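You operate a simulated robot arm through the tools that you are given. There is no shell and no other tool.

You are at the controls of a simulated robot arm. One attempt, no reset.

Task
Put the blue film holder together on its jig.
Fine: blue rod into the jig's blue bite block, blue aiming ring onto the rod; leave the yellow rod and ring.

It is judged by the outcome, as a careful person would: the job done as asked, and still so three seconds after it is handed in. It fails if anything else is knocked over, pushed out of place, dropped, spilled or broken.

Robot
A 7-joint arm with a two-finger gripper, fixed in place. Base frame: the origin is on the floor under the middle of its stand, x ahead of it, y to its left, z up; the work surface is at about z = 0.915. Lengths are in m, angles in degrees, forces in N, time in s.
It reaches about 0.832 m from its shoulder. Its first joint turns from -143.0 to 143.0 degrees. Payload 1.47 kg.
Tool frame: the origin (TCP) lies between the finger pads and is the grasp point; the fingertips stand 0.016 m ahead of it; z points along the fingers, y is the line along which they close. The gripper opens to 0.087 m; its body begins 0.055 m behind the TCP.
Orientation is that of the tool frame in the base frame, as a unit quaternion [w, x, y, z]. With the fingers straight down and closing along the base's y, the tool's x points along the base's -x, its y along +y and its z along -z.

Tools
- The arm moves only by the tool servo_tool. Its argument "motion" is a list that holds one entry, the list of rows, each a list of 7 numbers: the shift along the base's x, y, z in cm, then the turn, a rotation vector about the base's x, y, z in degrees, then the gripper command, from -1 (fully open) to 1 (shut), values between in proportion. In form: [[[tx, ty, tz, rx, ry, rz, gripper], ...]]. A call has 1 to 20 rows; each row is the pose to reach, as a shift and turn from the pose commanded when the call began. Rows are played at 5 a second. More than 0.05 m and 8.6 degrees between two rows, or a gripper value outside its range, and nothing of the call is played. A pose out of reach is approached as far as the arm can. The call stops where the force on the tool passes 50 N (or 10 N more than at its start, if that is more) or the arm is blocked; 0.2 s more then pass. Each finger travels about 0.045 m/s and halts on what it meets, pressing with about 21 N; the grip force reading is that of the motor and also rises with nothing between the fingers. The clock runs only during rows and for 0.2 s after the last one: add rows that repeat a pose to give the fingers time. It gives the time, the measured TCP pose, the force on the tool (base axes), the opening and the grip force at its end, in the units of the frame above (readings bear some noise), with the torque about the TCP (base axes, N m) and any sound that the robot's microphone picked up, and new pictures: "show" is both (left out), scene, wrist or none.
- Cameras (640 x 400 px; columns grow to the right, rows downward): "scene" is fixed at [0.0343, 0.5089, 1.6799]; the picture's right is [-0.69, -0.73, 0.00], its down [-0.56, 0.53, -0.64] and it looks along [0.47, -0.44, -0.77] (base axes); focal length 322 px, centre (320, 200). "wrist" rides on the gripper at [0.073, 0.012, -0.09] in the tool frame; the picture's right is [-0.16, 0.99, 0.00], its down [-0.72, -0.12, -0.68] and it looks along [-0.67, -0.11, 0.73] (tool axes); focal length 247 px, centre (320, 200). There is no depth. A picture from a camera that has moved, and an enlarged one, comes with that camera's place and axes in the base frame and with its lens. The place of the scene camera against the robot may be out by one fixed shift of up to 0.025 m in any direction.
- lift_body(by): slides the trunk up (or, below 0, down) by that many m; the arm rides with it, the base frame stays. It gives what a move gives, with no picture.
- close_up(camera, box): a new picture of the part [left, top, right, bottom] of that camera's present view, enlarged. The clock stands still meanwhile.
- hand_in(): hands the job in; it is judged then, once.

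Nothing tells you positions but the pictures and the camera data. Unless the task says otherwise, let go and move clear before handing in.

The tools are called after "Emit:" as name(argument=value, ...) on one line, values as JSON. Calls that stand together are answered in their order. servo_tool: Moves the arm, as the interface text tells. Its arguments: {"type":"object","properties":{"motion":{"type":"array"},"show":{"type":"string","enum":["both","scene","wrist","none"]}},"required":["motion"]} The other tools are called the same way: lift_body (by) moves the trunk up or down; close_up (camera, box) takes an enlarged picture of a part of a camera's view; hand_in () hands the job in.

At the start:

```text
t: 0.0
tool_pos: [0.2425, 0.23, 1.3315]
tool_rot: [0.0, -0.001, 1.0, 0.0]
wrist_force: [-0.4, -0.2, -0.2]
moment: [-0.01, -0.03, -0.02]
width: 0.0869
gripper_force: 0.0
trunk travel left (down, up): [-1.094, 0.146]
```

scene: 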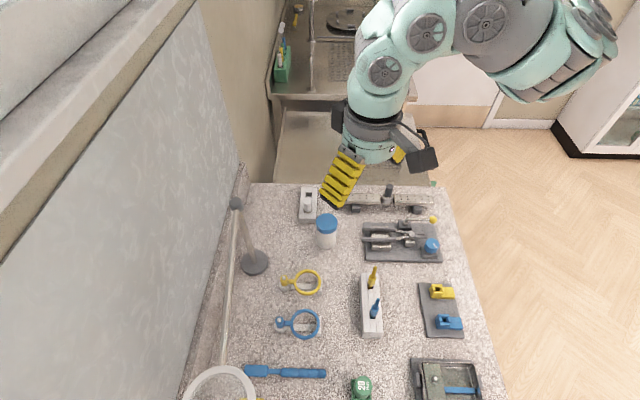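
wrist: 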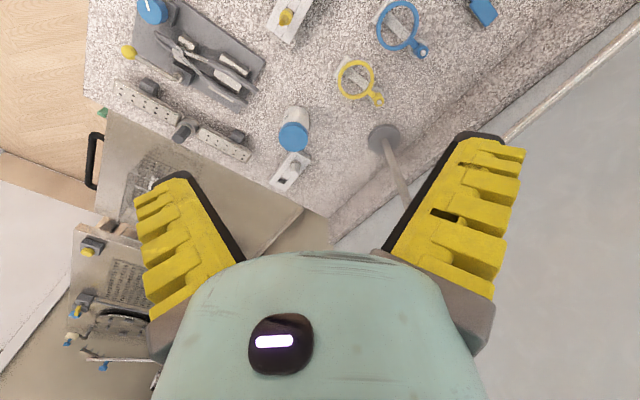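

I see a bench with a rack holding a yellow and a blue rod, two aiming rings on stands, and a dark jig with a yellow and a blue bite block. I'll enlarge those parts of the picture before moving.

Emit:
close_up(camera="scene", box=[260, 250, 420, 350])

Emit:
close_up(camera="scene", box=[340, 250, 500, 350])

Emit:
close_up(camera="wrist", box=[240, 0, 520, 175])

Emit:
close_up(camera="scene", box=[220, 180, 480, 400])

```text
4.00 times, centred on (340, 300) of scene
camera zoom: at [0.0343, 0.5089, 1.6799], right [-0.69, -0.73, 0.0], down [-0.56, 0.53, -0.64], along [0.47, -0.44, -0.77], focal length 1290 px, centre (240, -200)
```

zoom: 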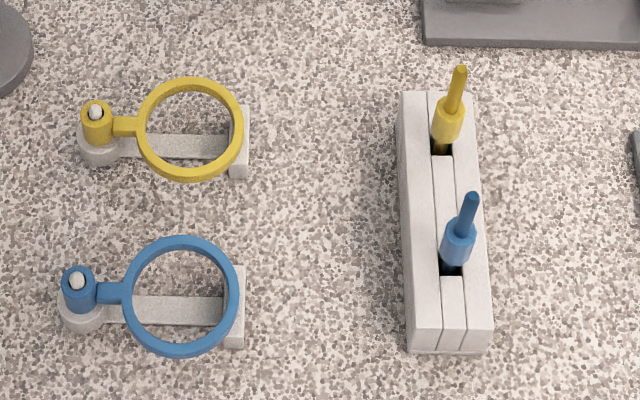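

```text
4.00 times, centred on (420, 300) of scene
camera zoom: at [0.0343, 0.5089, 1.6799], right [-0.69, -0.73, 0.0], down [-0.56, 0.53, -0.64], along [0.47, -0.44, -0.77], focal length 1290 px, centre (-80, -200)
```

zoom: 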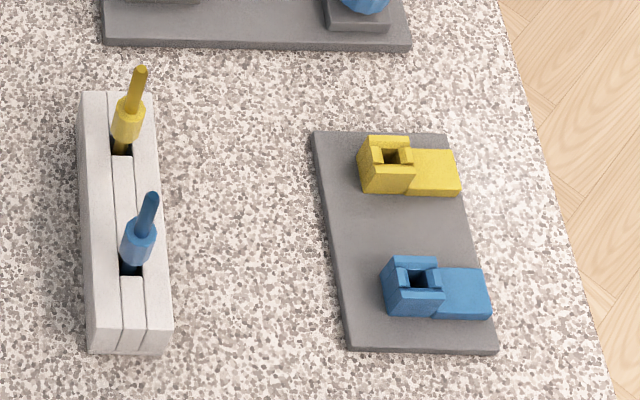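

```text
2.29 times, centred on (380, 88) of wrist
camera zoom: at [0.1695, 0.2426, 1.4216], right [0.16, 0.99, 0.0], down [0.72, -0.11, 0.68], along [0.67, -0.11, -0.73], focal length 564 px, centre (183, 457)
```

zoom: 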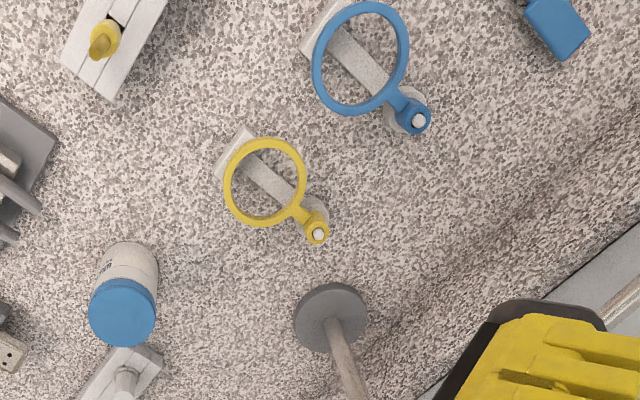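

```text
1.82 times, centred on (350, 290) of scene
camera zoom: at [0.0343, 0.5089, 1.6799], right [-0.69, -0.73, 0.0], down [-0.56, 0.53, -0.64], along [0.47, -0.44, -0.77], focal length 586 px, centre (266, 36)
```

zoom: 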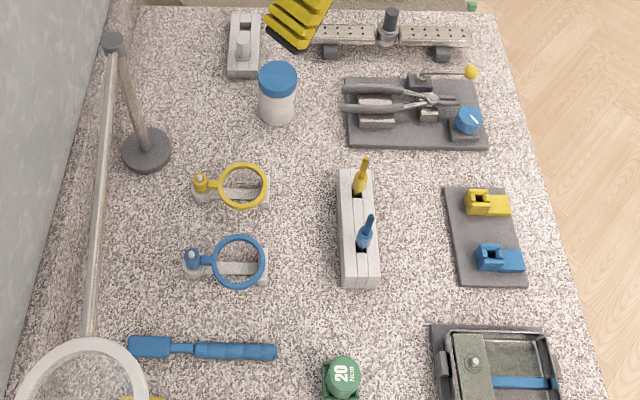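

The jig and rack look close to the robot, and the rings sit near a lamp-like stand. I'll check that stand and the items near it before planning a path.

Emit:
close_up(camera="scene", box=[170, 180, 330, 400])

Emit:
close_up(camera="scene", box=[260, 295, 340, 345])

Emit:
close_up(camera="scene", box=[400, 270, 480, 350])

Emit:
close_up(camera="scene", box=[345, 260, 405, 345])

```text
1.82 times, centred on (250, 290) of scene
camera zoom: at [0.0343, 0.5089, 1.6799], right [-0.69, -0.73, 0.0], down [-0.56, 0.53, -0.64], along [0.47, -0.44, -0.77], focal length 586 px, centre (447, 36)
```

zoom: 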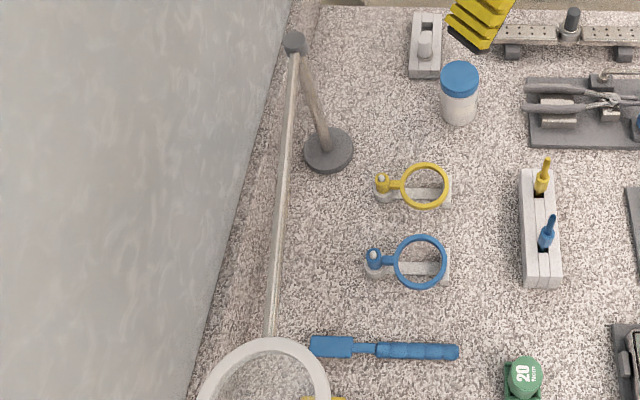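

```text
8.00 times, centred on (300, 320) of scene
camera zoom: at [0.0343, 0.5089, 1.6799], right [-0.69, -0.73, 0.0], down [-0.56, 0.53, -0.64], along [0.47, -0.44, -0.77], focal length 2580 px, centre (480, -760)
```

zoom: 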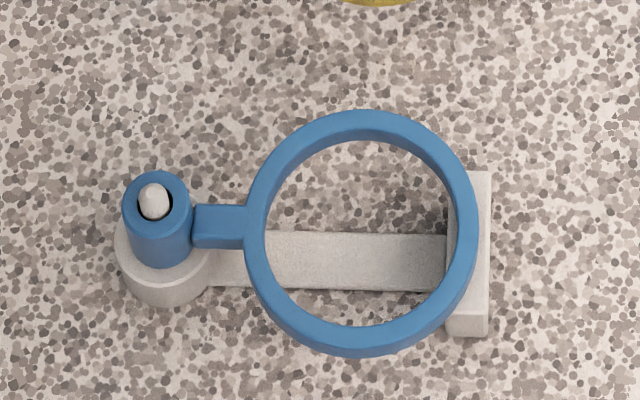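

```text
5.00 times, centred on (440, 310) of scene
camera zoom: at [0.0343, 0.5089, 1.6799], right [-0.69, -0.73, 0.0], down [-0.56, 0.53, -0.64], along [0.47, -0.44, -0.77], focal length 1612 px, centre (-280, -350)
```

zoom: 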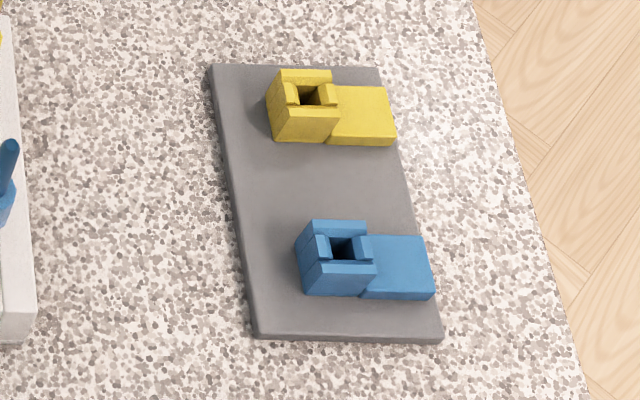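

```text
4.71 times, centred on (375, 302) of scene
camera zoom: at [0.0343, 0.5089, 1.6799], right [-0.69, -0.73, 0.0], down [-0.56, 0.53, -0.64], along [0.47, -0.44, -0.77], focal length 1518 px, centre (61, -282)
```

zoom: 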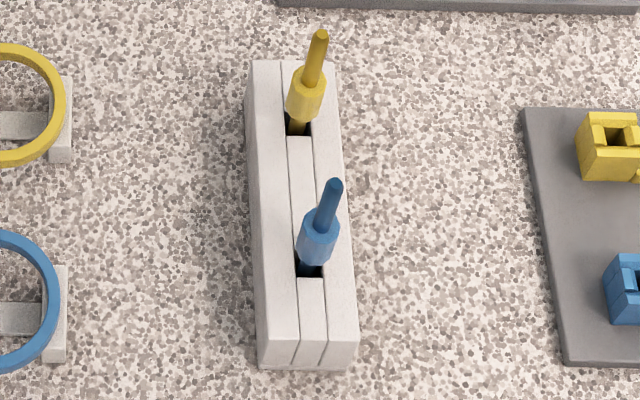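

The blue rod stands upright in the white rack at about (0.15, 0.24). The bite block is near (0.03, 0.12) and the blue ring hub near (0.29, 0.40). I'll move above the rack, still high, and turn the fingers so they close across it.

Emit:
servo_tool(motion=[[[-1.5, 0.2, -1.5, 0, 0, -6, -1], [-3, 0.4, -3, 0, 0, -12, -1], [-4.5, 0.5, -5, 0, 0, -18, -1], [-6, 0.7, -7, 0, 0, -24, -1], [-7.5, 0.9, -9, 0, 0, -30, -1], [-8.5, 1.0, -11, 0, 0, -36, -1], [-9.5, 1.1, -12, 0, 0, -41, -1], [-9.65, 1.1, -13, 0, 0, -45, -1], [-9.65, 1.1, -13, 0, 0, -45, -1]]])

```text
t: 2.0
tool_pos: [0.1447, 0.2413, 1.2006]
tool_rot: [-0.001, 0.384, 0.924, -0.001]
wrist_force: [-0.9, 0.3, 0.6]
moment: [0.03, 0.01, -0.03]
width: 0.0869
gripper_force: 0.1
trunk travel left (down, up): [-1.094, 0.146]
camera wrist: at [0.1027, 0.3021, 1.2909], right [0.81, 0.59, 0.0], down [0.43, -0.59, 0.68], along [0.4, -0.55, -0.73], focal length 247 px, centre (320, 200)
```

scene: 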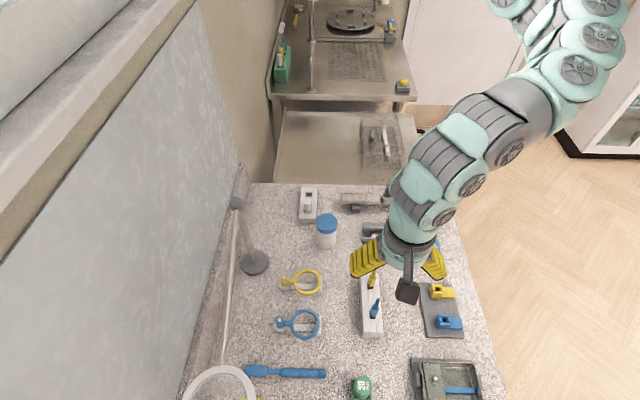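
wrist: 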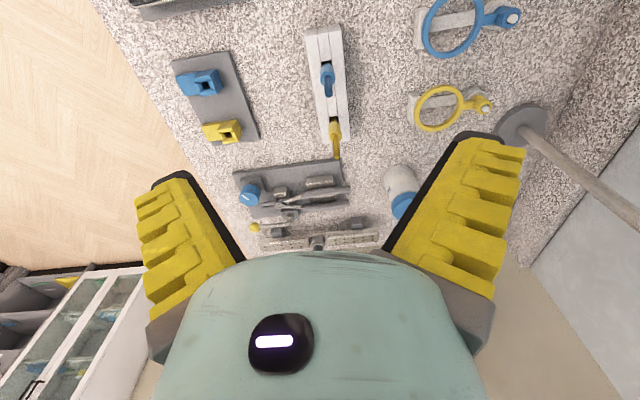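

The move worked, and the wrist camera now shows the rack, jig and rings. I'll enlarge this view to measure positions.

Emit:
close_up(camera="wrist", box=[280, 20, 400, 170])

Emit:
close_up(camera="wrist", box=[160, 40, 280, 160])

Emit:
close_up(camera="wrist", box=[400, 0, 560, 140])

```text
2.67 times, centred on (340, 95) of wrist
camera zoom: at [0.1027, 0.3021, 1.2909], right [0.81, 0.59, 0.0], down [0.43, -0.59, 0.68], along [0.4, -0.55, -0.73], focal length 659 px, centre (267, 480)
```

zoom: 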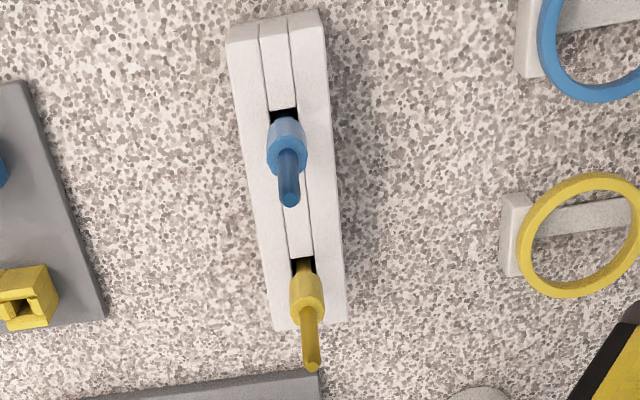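

```text
3.33 times, centred on (220, 100) of wrist
camera zoom: at [0.1027, 0.3021, 1.2909], right [0.81, 0.59, 0.0], down [0.43, -0.59, 0.68], along [0.4, -0.55, -0.73], focal length 823 px, centre (653, 533)
```

zoom: 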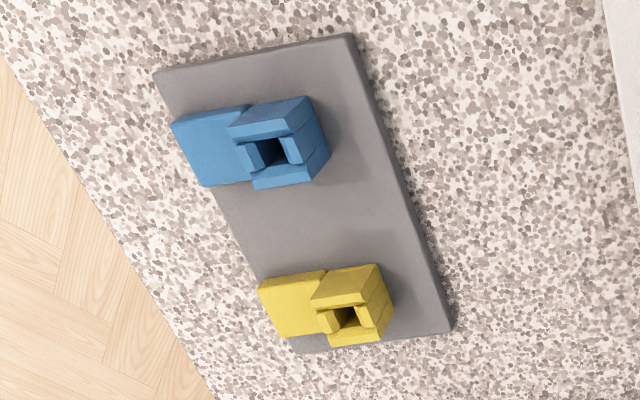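

```text
2.86 times, centred on (480, 70) of wrist
camera zoom: at [0.1027, 0.3021, 1.2909], right [0.81, 0.59, 0.0], down [0.43, -0.59, 0.68], along [0.4, -0.55, -0.73], focal length 706 px, centre (-137, 571)
```

zoom: 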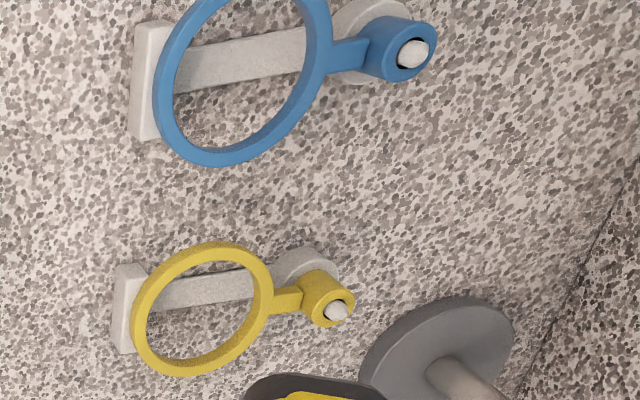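

The rack runs along the 45° diagonal, and the fingers now close across it. Comparing the two cameras puts the blue rod near (0.159, 0.238) with its tip around z ≈ 1.05, so I'll hover closer above it and refine.

Emit:
servo_tool(motion=[[[0.6, -0.15, -2.5, 0, 0, 0, -1], [1.2, -0.3, -5, 0, 0, 0, -1], [1.3, -0.35, -7, 0, 0, 0, -1], [1.3, -0.35, -7, 0, 0, 0, -1], [1.3, -0.35, -7, 0, 0, 0, -1]]])

Emit:
close_up(camera="wrist", box=[250, 0, 410, 200])

Emit:
close_up(camera="scene", box=[330, 220, 450, 340])

```text
t: 3.2
tool_pos: [0.1598, 0.238, 1.1308]
tool_rot: [-0.001, 0.383, 0.924, -0.001]
wrist_force: [0.2, -0.3, -0.8]
moment: [0.0, 0.03, 0.03]
width: 0.0871
gripper_force: 0.0
trunk travel left (down, up): [-1.094, 0.146]
camera wrist: at [0.1158, 0.2988, 1.2212], right [0.81, 0.59, 0.0], down [0.43, -0.59, 0.68], along [0.4, -0.55, -0.73], focal length 247 px, centre (320, 200)
```

scene: 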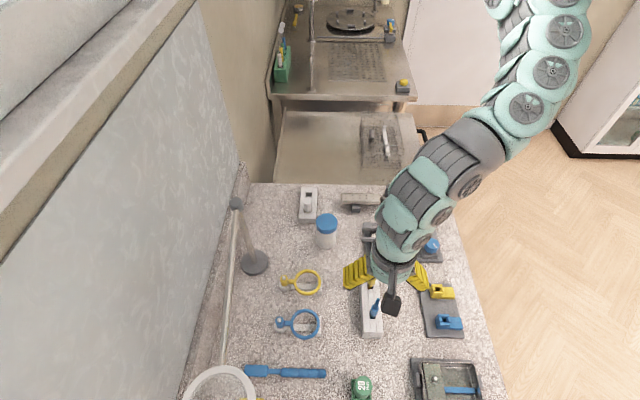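
wrist: 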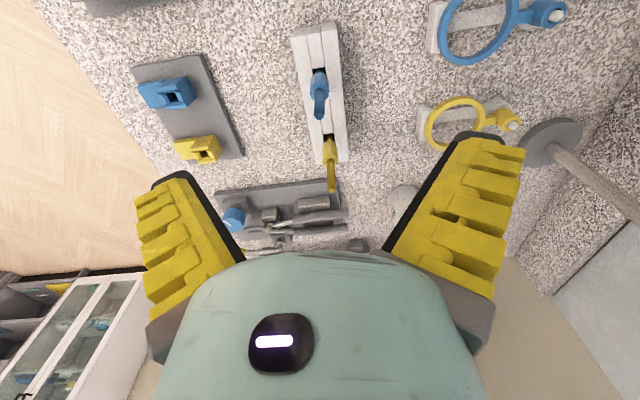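

```text
2.00 times, centred on (330, 100) of wrist
camera zoom: at [0.1158, 0.2988, 1.2212], right [0.81, 0.59, 0.0], down [0.43, -0.59, 0.68], along [0.4, -0.55, -0.73], focal length 494 px, centre (300, 400)
```

zoom: 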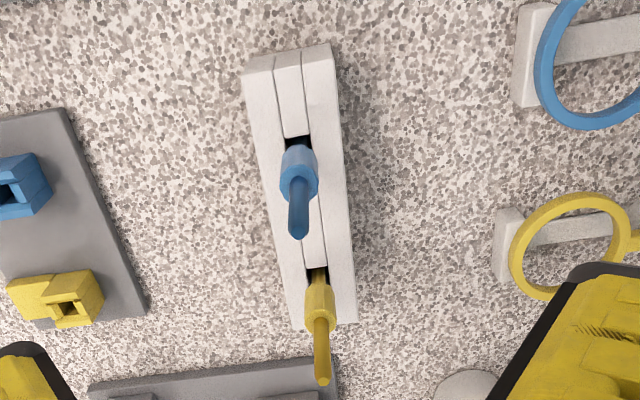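

```text
3.33 times, centred on (390, 280) of scene
camera zoom: at [0.0343, 0.5089, 1.6799], right [-0.69, -0.73, 0.0], down [-0.56, 0.53, -0.64], along [0.47, -0.44, -0.77], focal length 1075 px, centre (87, -67)
```

zoom: 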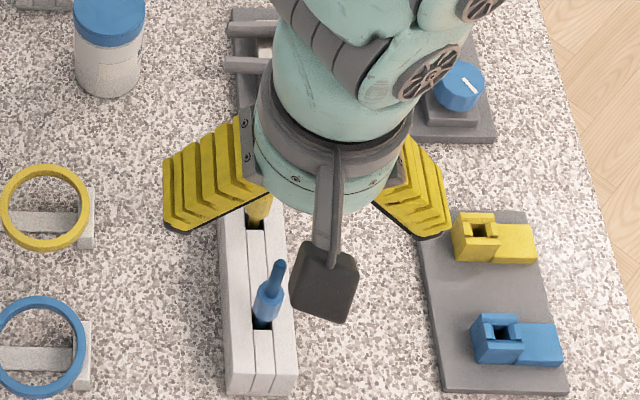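

The blue rod lines up almost exactly under the TCP. I'll enlarge it to refine its centre line before going down.

Emit:
close_up(camera="wrist", box=[290, 55, 350, 130])

Emit:
close_up(camera="scene", box=[350, 280, 400, 330])

```text
5.33 times, centred on (320, 92) of wrist
camera zoom: at [0.1158, 0.2988, 1.2212], right [0.81, 0.59, 0.0], down [0.43, -0.59, 0.68], along [0.4, -0.55, -0.73], focal length 1317 px, centre (320, 773)
```

zoom: 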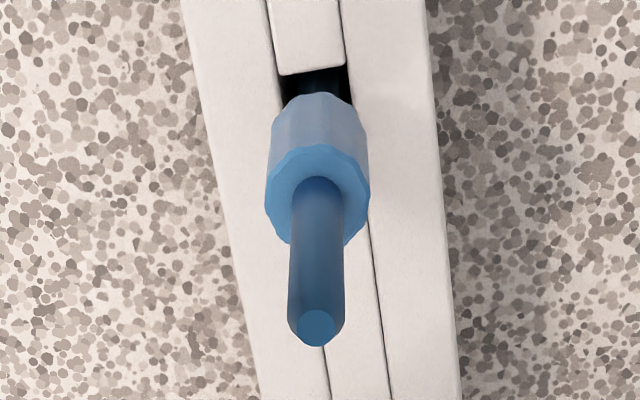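

```text
8.00 times, centred on (375, 305) of scene
camera zoom: at [0.0343, 0.5089, 1.6799], right [-0.69, -0.73, 0.0], down [-0.56, 0.53, -0.64], along [0.47, -0.44, -0.77], focal length 2580 px, centre (-120, -640)
```

zoom: 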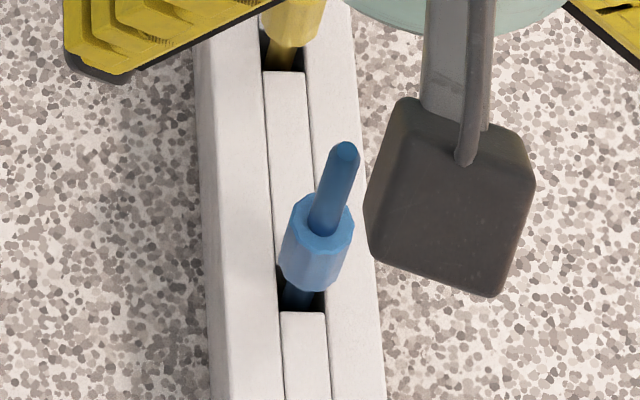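

The collar looks about 16 mm wide, roughly from z 0.985 to 1.010, with a thin pin above it. I'll lower partway, staying above the pin tip, to pin down the heights before gripping.

Emit:
servo_tool(motion=[[[0.05, -0.05, -2, 0, 0, 0, -1], [0.1, -0.1, -4, 0, 0, 0, -1], [0.1, -0.1, -5, 0, 0, 0, -1], [0.1, -0.1, -5, 0, 0, 0, -1], [0.1, -0.1, -5, 0, 0, 0, -1]]])

Emit:
close_up(camera="wrist", box=[270, 20, 370, 180])

Emit:
close_up(camera="scene", box=[340, 240, 420, 340])

```text
t: 4.4
tool_pos: [0.1587, 0.2362, 1.0809]
tool_rot: [0.0, 0.383, 0.924, -0.002]
wrist_force: [-0.2, -0.7, -0.5]
moment: [0.04, 0.01, 0.0]
width: 0.0871
gripper_force: 0.1
trunk travel left (down, up): [-1.094, 0.146]
camera wrist: at [0.1165, 0.297, 1.1714], right [0.81, 0.59, 0.0], down [0.43, -0.59, 0.68], along [0.4, -0.55, -0.73], focal length 247 px, centre (320, 200)
```

scene: 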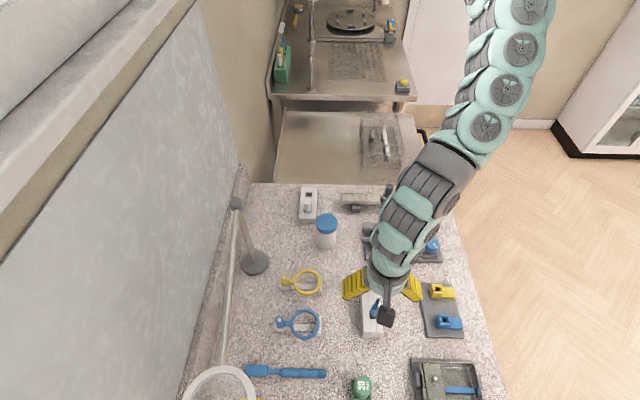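
wrist: 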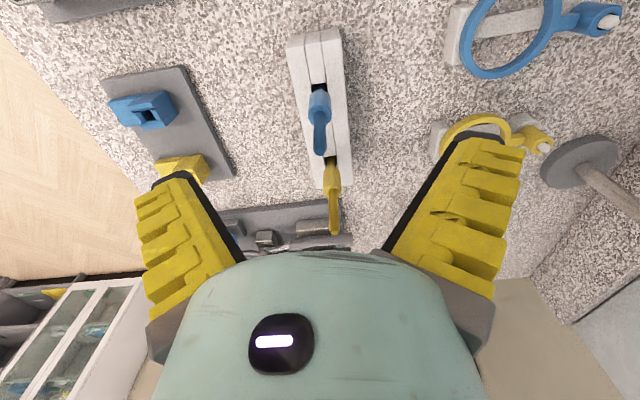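

```text
2.50 times, centred on (320, 100) of wrist
camera zoom: at [0.1165, 0.297, 1.1714], right [0.81, 0.59, 0.0], down [0.43, -0.59, 0.68], along [0.4, -0.55, -0.73], focal length 617 px, centre (320, 450)
```

zoom: 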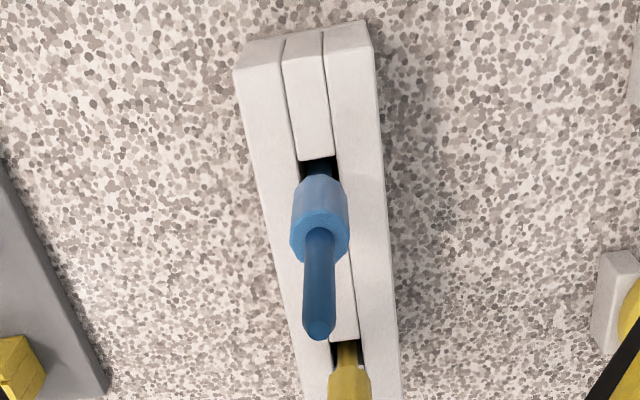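

```text
4.00 times, centred on (380, 290) of scene
camera zoom: at [0.0343, 0.5089, 1.6799], right [-0.69, -0.73, 0.0], down [-0.56, 0.53, -0.64], along [0.47, -0.44, -0.77], focal length 1290 px, centre (80, -160)
```

zoom: 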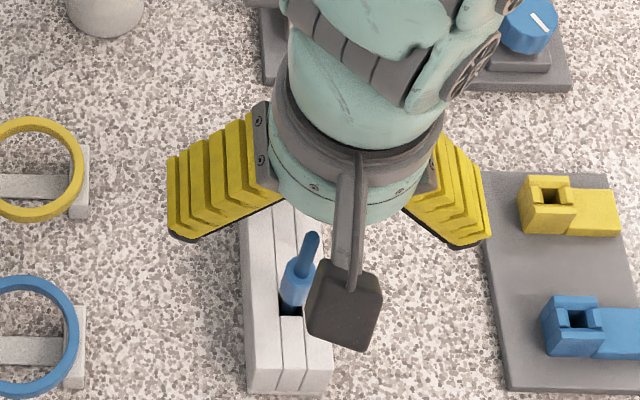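

The rod axis works out at about (0.161, 0.234), with the tip at z ≈ 1.048, the collar from about 0.972 to 1.000, and the rack top near 0.952. I'll go down to TCP z = 1.000 around the collar and look again before closing.

Emit:
servo_tool(motion=[[[0.13, -0.22, 0, 0, 0, 0, -1], [0.13, -0.22, -2, 0, 0, 0, -1], [0.13, -0.22, -4, 0, 0, 0, -1], [0.13, -0.22, -6, 0, 0, 0, -1], [0.13, -0.22, -7.2, 0, 0, 0, -1], [0.13, -0.22, -8.0, 0, 0, 0, -1], [0.13, -0.22, -8.0, 0, 0, 0, -1]]])

Emit:
close_up(camera="wrist", box=[240, 40, 400, 240])

Emit:
close_up(camera="scene", box=[340, 240, 420, 340])

```text
t: 6.0
tool_pos: [0.1667, 0.2208, 1.0427]
tool_rot: [0.0, 0.383, 0.924, -0.001]
wrist_force: [0.8, 0.0, 0.9]
moment: [-0.02, 0.01, 0.0]
width: 0.0871
gripper_force: 0.1
out of reach, approached as far as the arm can: row 3, 4, 5, 6, 7
trunk travel left (down, up): [-1.094, 0.146]
camera wrist: at [0.1244, 0.2808, 1.1327], right [0.81, 0.59, 0.0], down [0.43, -0.59, 0.68], along [0.4, -0.55, -0.73], focal length 247 px, centre (320, 200)
```

scene: 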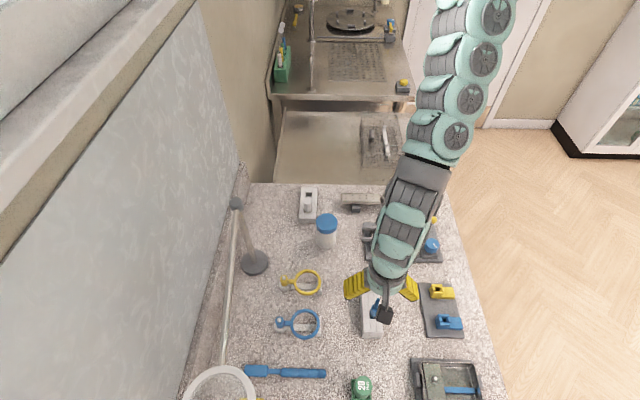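
wrist: 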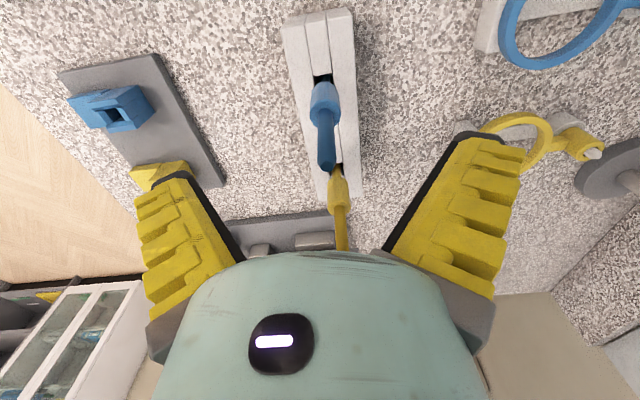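

```text
2.00 times, centred on (320, 140) of wrist
camera zoom: at [0.1244, 0.2808, 1.1327], right [0.81, 0.59, 0.0], down [0.43, -0.59, 0.68], along [0.4, -0.55, -0.73], focal length 494 px, centre (320, 320)
```

zoom: 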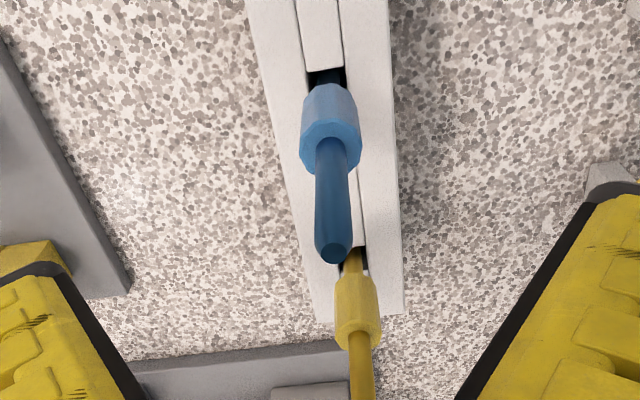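

```text
4.00 times, centred on (380, 290) of scene
camera zoom: at [0.0343, 0.5089, 1.6799], right [-0.69, -0.73, 0.0], down [-0.56, 0.53, -0.64], along [0.47, -0.44, -0.77], focal length 1290 px, centre (80, -160)
```

zoom: 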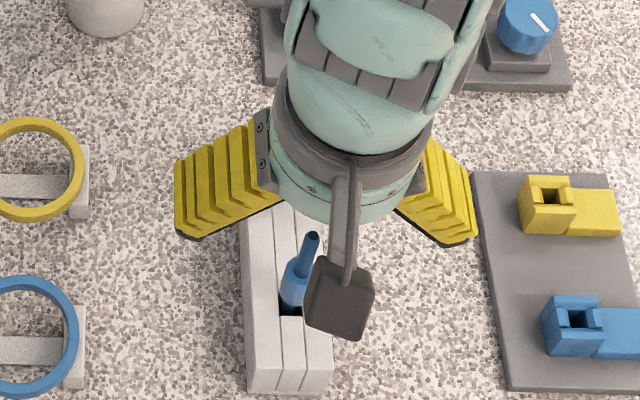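

The arm couldn't reach that low because the shoulder is too high, and it drifted about 1.4 cm off target without touching anything. I'll rise straight up, lower the trunk and come back down.

Emit:
servo_tool(motion=[[[0, 0, 4, 0, 0, 0, -1], [0, 0, 8, 0, 0, 0, -1], [0, 0, 12, 0, 0, 0, -1], [0, 0, 16, 0, 0, 0, -1], [0, 0, 20, 0, 0, 0, -1], [0, 0, 24, 0, 0, 0, -1], [0, 0, 28, 0, 0, 0, -1], [0, 0, 28, 0, 0, 0, -1], [0, 0, 28, 0, 0, 0, -1]]])

```text
t: 8.0
tool_pos: [0.1675, 0.2197, 1.3237]
tool_rot: [-0.001, 0.383, 0.924, -0.002]
wrist_force: [-0.6, -0.5, -0.1]
moment: [0.0, 0.01, 0.0]
width: 0.0871
gripper_force: 0.1
trunk travel left (down, up): [-1.094, 0.146]
camera wrist: at [0.125, 0.2803, 1.4135], right [0.81, 0.59, 0.0], down [0.43, -0.59, 0.68], along [0.4, -0.55, -0.73], focal length 247 px, centre (320, 200)
```

scene: 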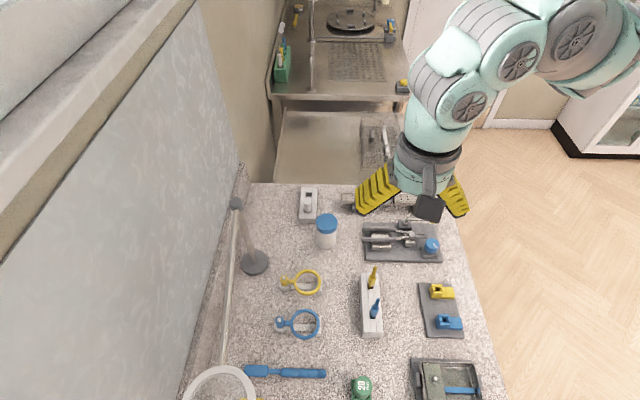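
wrist: 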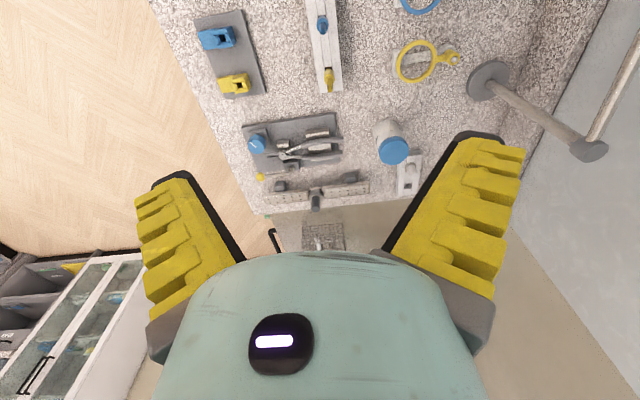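

The tool is up at z = 1.32 with the arm comfortably folded. I'll lower the trunk 0.22 m in two steps, which should bring the tool to about 1.10 above the rack.

Emit:
lift_body(by=-0.12)

Emit:
lift_body(by=-0.1)

Emit:
servo_tool(motion=[[[0, 0, 0, 0, 0, 0, -1]]])

```text
t: 9.5
tool_pos: [0.1678, 0.2211, 1.2038]
tool_rot: [-0.001, 0.383, 0.924, -0.001]
wrist_force: [0.0, 1.0, 0.3]
moment: [-0.03, 0.01, 0.0]
width: 0.0867
gripper_force: 0.1
trunk travel left (down, up): [-0.974, 0.266]
```

```text
t: 10.8
tool_pos: [0.1682, 0.2198, 1.1027]
tool_rot: [0.0, 0.384, 0.924, -0.001]
wrist_force: [0.2, 0.8, -1.0]
moment: [-0.03, 0.0, -0.04]
width: 0.0868
gripper_force: 0.1
trunk travel left (down, up): [-0.874, 0.366]
```

```text
t: 11.2
tool_pos: [0.169, 0.2203, 1.1032]
tool_rot: [-0.001, 0.382, 0.924, -0.001]
wrist_force: [1.0, -0.9, 0.8]
moment: [-0.02, -0.01, 0.01]
width: 0.087
gripper_force: 0.1
trunk travel left (down, up): [-0.874, 0.366]
camera wrist: at [0.1251, 0.2804, 1.1935], right [0.81, 0.59, 0.0], down [0.43, -0.59, 0.68], along [0.4, -0.55, -0.73], focal length 247 px, centre (320, 200)
```

scene: 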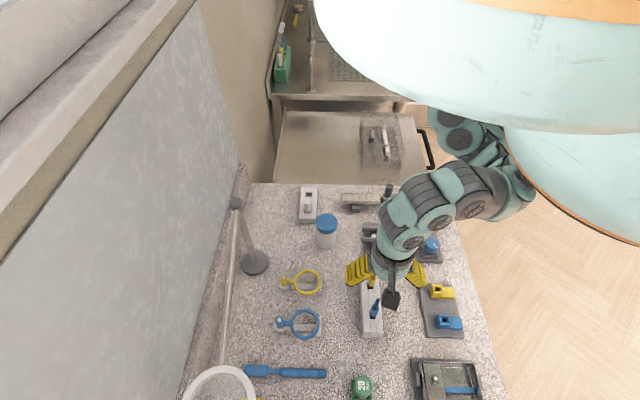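
wrist: 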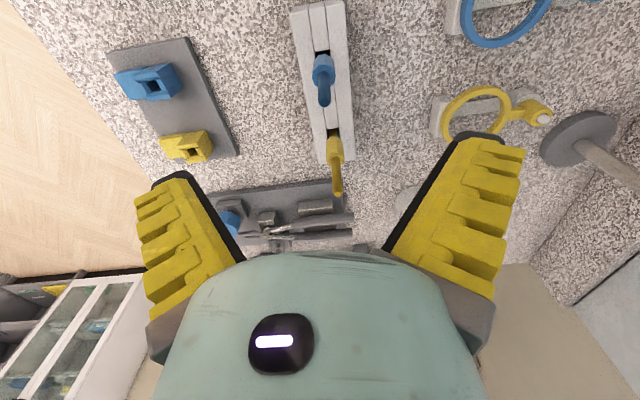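

The trunk is down and the robot's torso now shows at the upper right, clear of the work. I'll centre over the rod at (0.1614, 0.2344), lower partway and re-check alignment.

Emit:
servo_tool(motion=[[[-0.3, 0.7, 0, 0, 0, 0, -1], [-0.64, 1.41, 0, 0, 0, 0, -1], [-0.64, 1.41, -2, 0, 0, 0, -1], [-0.64, 1.41, -4, 0, 0, 0, -1], [-0.64, 1.41, -4, 0, 0, 0, -1], [-0.64, 1.41, -4, 0, 0, 0, -1]]], show="wrist")

Emit:
close_up(camera="wrist", box=[260, 40, 380, 200])

```text
t: 12.6
tool_pos: [0.1615, 0.2342, 1.0632]
tool_rot: [-0.001, 0.383, 0.924, -0.001]
wrist_force: [-0.4, 0.8, -0.3]
moment: [-0.01, -0.01, -0.01]
width: 0.087
gripper_force: 0.1
trunk travel left (down, up): [-0.874, 0.366]
camera wrist: at [0.1186, 0.2942, 1.1533], right [0.81, 0.59, 0.0], down [0.43, -0.59, 0.68], along [0.4, -0.55, -0.73], focal length 247 px, centre (320, 200)
```

wrist: 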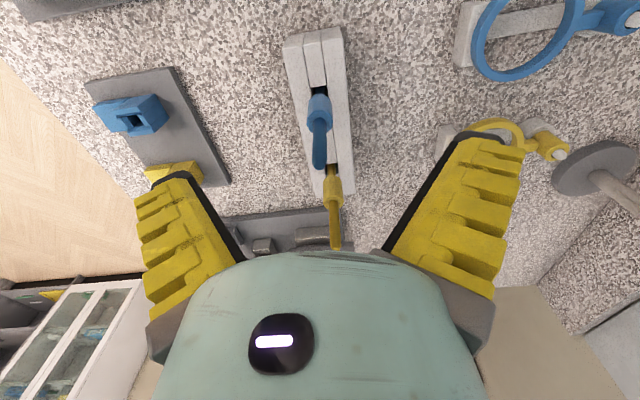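

```text
2.50 times, centred on (320, 120) of wrist
camera zoom: at [0.1186, 0.2942, 1.1533], right [0.81, 0.59, 0.0], down [0.43, -0.59, 0.68], along [0.4, -0.55, -0.73], focal length 617 px, centre (320, 400)
```

zoom: 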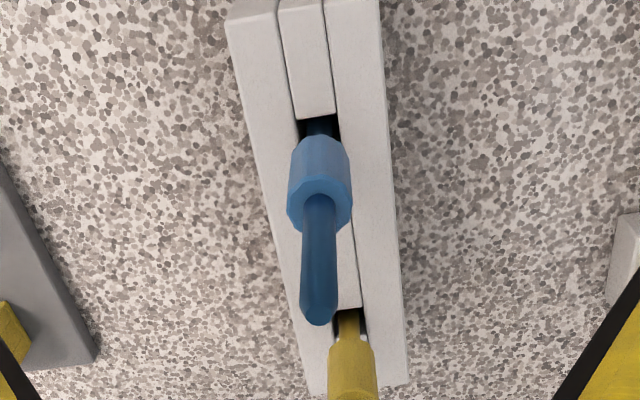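

The rod axis is centred, and this view agrees that the tip is at z ≈ 1.048. Going down to z ≈ 1.000.

Emit:
servo_tool(motion=[[[0, 0, -1.5, 0, 0, 0, -1], [0, 0, -3, 0, 0, 0, -1], [0, 0, -4.5, 0, 0, 0, -1], [0, 0, -5.5, 0, 0, 0, -1], [0, 0, -6.2, 0, 0, 0, -1], [0, 0, -6.2, 0, 0, 0, -1]]])

Emit:
close_up(camera="wrist", box=[240, 60, 400, 260])

Emit:
close_up(camera="scene", box=[330, 250, 430, 350])

```text
t: 14.0
tool_pos: [0.1624, 0.234, 1.0005]
tool_rot: [-0.001, 0.382, 0.924, -0.001]
wrist_force: [-0.5, 1.9, 0.6]
moment: [0.01, 0.02, 0.0]
width: 0.0869
gripper_force: 0.2
trunk travel left (down, up): [-0.874, 0.366]
camera wrist: at [0.1192, 0.2945, 1.0916], right [0.81, 0.59, 0.0], down [0.43, -0.59, 0.68], along [0.4, -0.55, -0.73], focal length 247 px, centre (320, 200)
```

scene: 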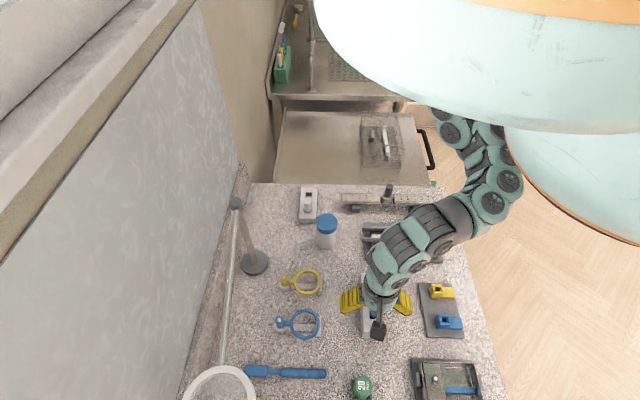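
wrist: 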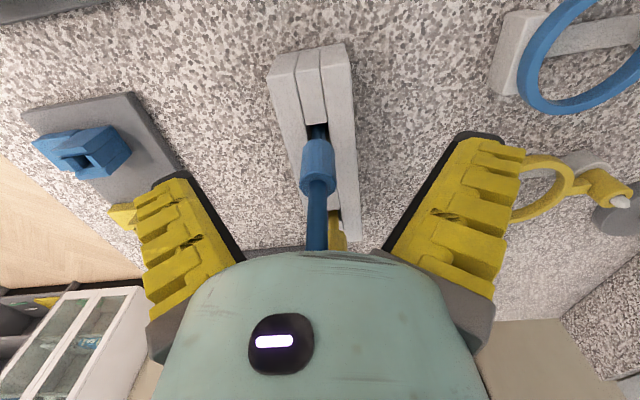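

```text
2.00 times, centred on (320, 160) of wrist
camera zoom: at [0.1192, 0.2945, 1.0916], right [0.81, 0.59, 0.0], down [0.43, -0.59, 0.68], along [0.4, -0.55, -0.73], focal length 494 px, centre (320, 280)
```

zoom: 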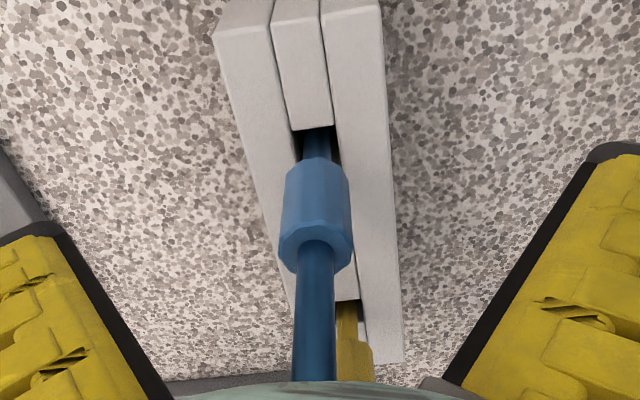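

```text
4.00 times, centred on (380, 300) of scene
camera zoom: at [0.0343, 0.5089, 1.6799], right [-0.69, -0.73, 0.0], down [-0.56, 0.53, -0.64], along [0.47, -0.44, -0.77], focal length 1290 px, centre (80, -200)
```

zoom: 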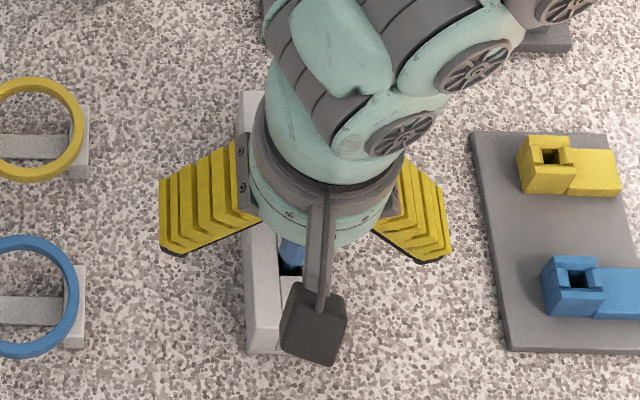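

The collar top sits right at TCP height and is centred between the fingers. Closing the gripper on it.

Emit:
servo_tool(motion=[[[-0.04, -0.04, 0, 0, 0, 0, -0.4], [-0.04, -0.04, 0, 0, 0, 0, 0.1], [-0.04, -0.04, 0, 0, 0, 0, 0.5], [-0.04, -0.04, 0, 0, 0, 0, 1], [-0.04, -0.04, 0, 0, 0, 0, 1], [-0.04, -0.04, 0, 0, 0, 0, 1], [-0.04, -0.04, 0, 0, 0, 0, 1]]])

Emit:
close_up(camera="wrist", box=[240, 60, 400, 260])

Emit:
close_up(camera="scene", box=[330, 250, 430, 350])

```text
t: 15.6
tool_pos: [0.1612, 0.2349, 1.002]
tool_rot: [-0.001, 0.383, 0.924, -0.001]
wrist_force: [-0.7, 0.8, 6.4]
moment: [0.04, 0.09, 0.0]
width: 0.0113
gripper_force: 21.4
trunk travel left (down, up): [-0.874, 0.366]
camera wrist: at [0.1183, 0.2948, 1.0921], right [0.81, 0.59, 0.0], down [0.43, -0.59, 0.68], along [0.4, -0.55, -0.73], focal length 247 px, centre (320, 200)
```

scene: 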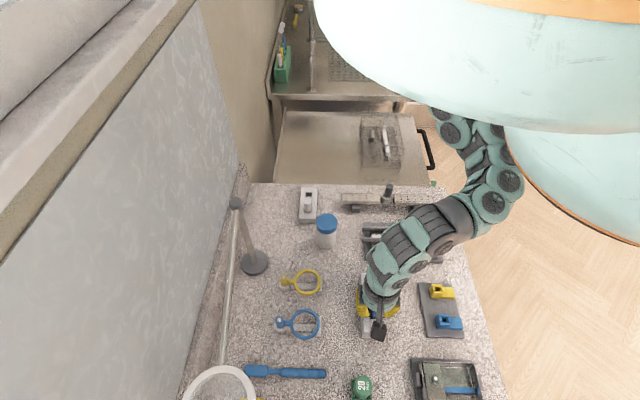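
wrist: 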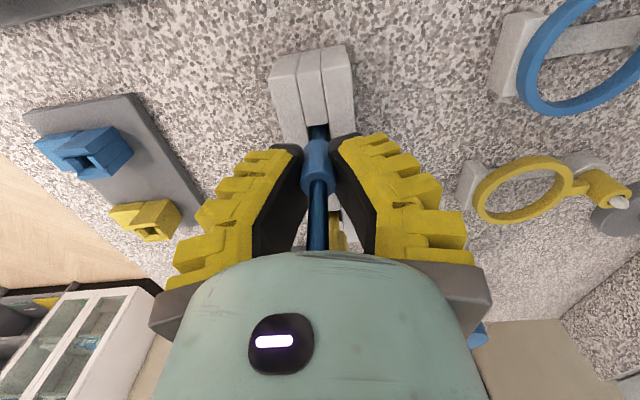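

```text
2.00 times, centred on (320, 160) of wrist
camera zoom: at [0.1183, 0.2948, 1.0921], right [0.81, 0.59, 0.0], down [0.43, -0.59, 0.68], along [0.4, -0.55, -0.73], focal length 494 px, centre (320, 280)
```

zoom: 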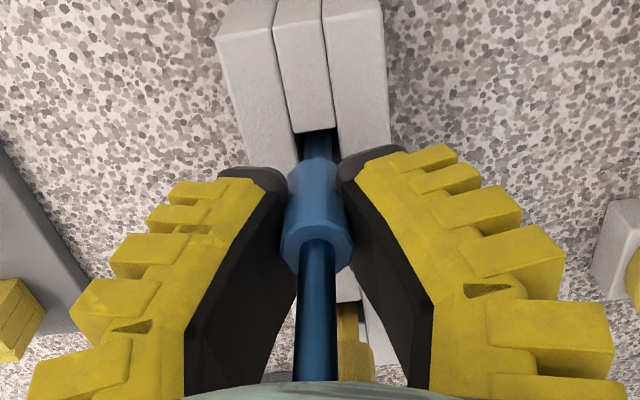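

```text
4.00 times, centred on (380, 300) of scene
camera zoom: at [0.0343, 0.5089, 1.6799], right [-0.69, -0.73, 0.0], down [-0.56, 0.53, -0.64], along [0.47, -0.44, -0.77], focal length 1290 px, centre (80, -200)
```

zoom: 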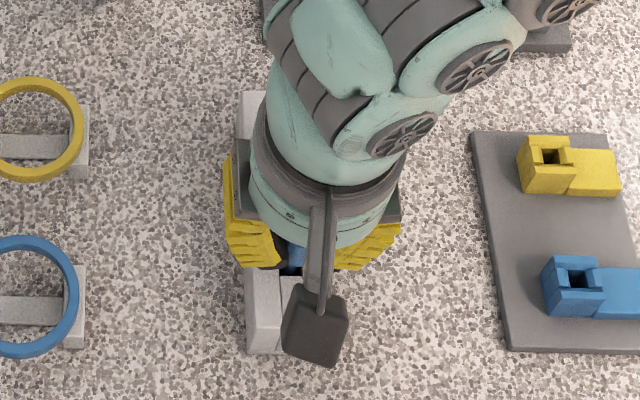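

The fingers are holding the collar with a 21 N grip. I'll lift straight up, a little at first and then higher, watching the force.

Emit:
servo_tool(motion=[[[0, 0, 0.5, 0, 0, 0, 1], [0, 0, 1, 0, 0, 0, 1], [0, 0, 1.5, 0, 0, 0, 1], [0, 0, 2, 0, 0, 0, 1], [0, 0, 2, 0, 0, 0, 1]]])

Emit:
close_up(camera="wrist", box=[240, 60, 400, 260])

```text
t: 16.8
tool_pos: [0.1618, 0.2334, 1.0216]
tool_rot: [0.0, 0.382, 0.924, -0.001]
wrist_force: [-0.5, 1.3, 0.2]
moment: [0.08, 0.01, 0.01]
width: 0.0084
gripper_force: 20.7
trunk travel left (down, up): [-0.874, 0.366]
camera wrist: at [0.1187, 0.2941, 1.1116], right [0.81, 0.59, 0.0], down [0.43, -0.59, 0.68], along [0.4, -0.55, -0.73], focal length 247 px, centre (320, 200)
```

scene: 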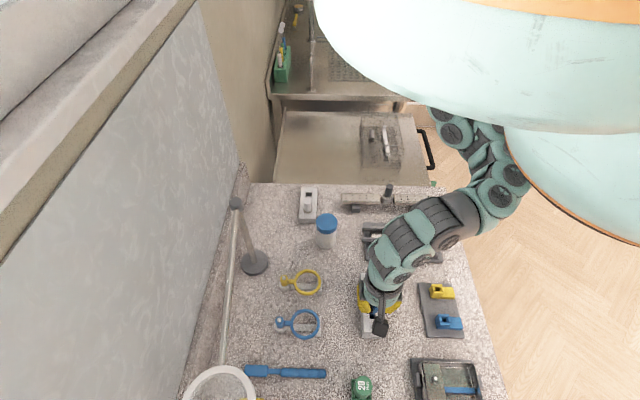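
wrist: 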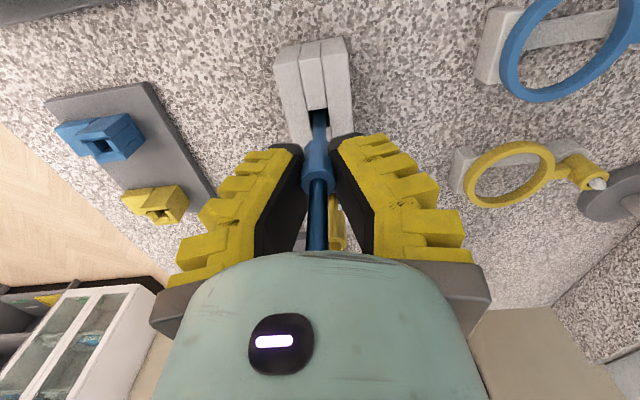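

```text
2.00 times, centred on (320, 160) of wrist
camera zoom: at [0.1187, 0.2941, 1.1116], right [0.81, 0.59, 0.0], down [0.43, -0.59, 0.68], along [0.4, -0.55, -0.73], focal length 494 px, centre (320, 280)
```

zoom: 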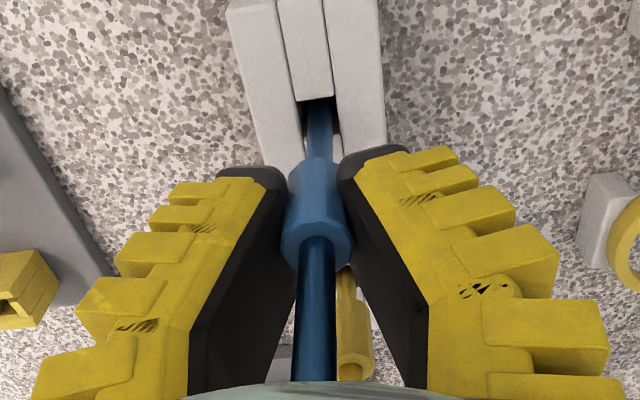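

The rod is rising with the gripper and hasn't slipped. I'll keep going up until the shank clears the rack.

Emit:
servo_tool(motion=[[[0, 0, 1.5, 0, 0, 0, 1], [0, 0, 3, 0, 0, 0, 1], [0, 0, 4.5, 0, 0, 0, 1], [0, 0, 6, 0, 0, 0, 1], [0, 0, 7.5, 0, 0, 0, 1], [0, 0, 8.0, 0, 0, 0, 1], [0, 0, 8.0, 0, 0, 0, 1]]])

Emit:
close_up(camera="wrist", box=[220, 40, 420, 260])

Emit:
close_up(camera="scene", box=[320, 220, 420, 340])

```text
t: 18.4
tool_pos: [0.1623, 0.2354, 1.1016]
tool_rot: [-0.001, 0.382, 0.924, 0.0]
wrist_force: [-0.4, 1.6, -0.5]
moment: [0.04, 0.0, -0.01]
width: 0.0076
gripper_force: 20.6
trunk travel left (down, up): [-0.874, 0.366]
camera wrist: at [0.1182, 0.294, 1.1916], right [0.81, 0.59, 0.0], down [0.43, -0.59, 0.68], along [0.4, -0.55, -0.73], focal length 247 px, centre (320, 200)
```

scene: 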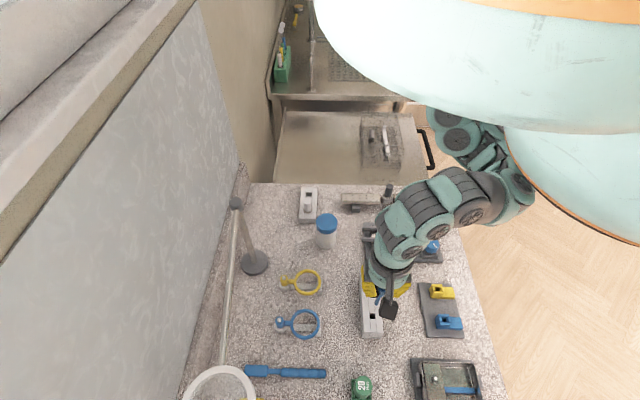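
wrist: 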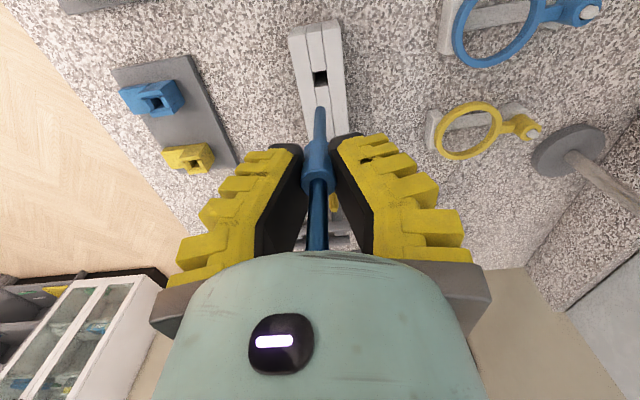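

```text
1.82 times, centred on (320, 150) of wrist
camera zoom: at [0.1182, 0.294, 1.1916], right [0.81, 0.59, 0.0], down [0.43, -0.59, 0.68], along [0.4, -0.55, -0.73], focal length 449 px, centre (320, 291)
```

zoom: 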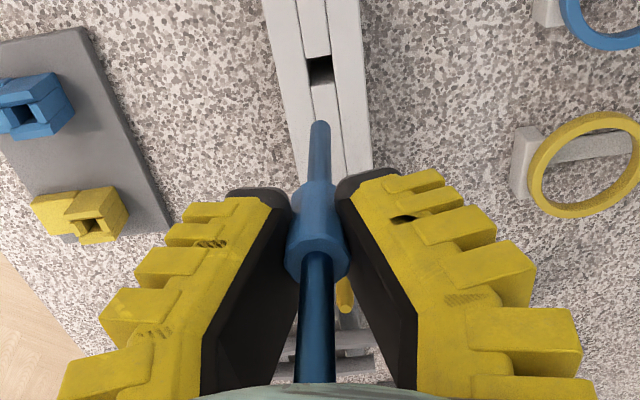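

```text
3.33 times, centred on (370, 280) of scene
camera zoom: at [0.0343, 0.5089, 1.6799], right [-0.69, -0.73, 0.0], down [-0.56, 0.53, -0.64], along [0.47, -0.44, -0.77], focal length 1075 px, centre (153, -67)
```

zoom: 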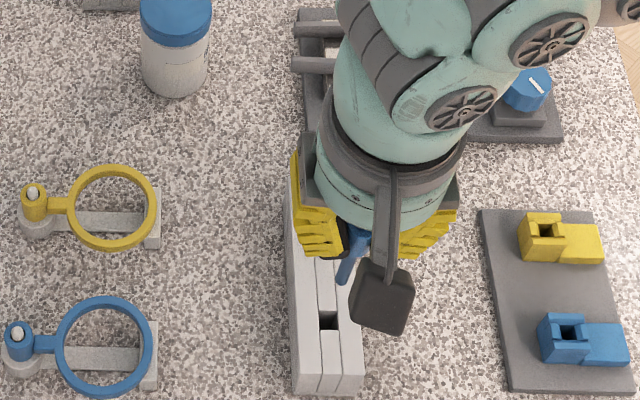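

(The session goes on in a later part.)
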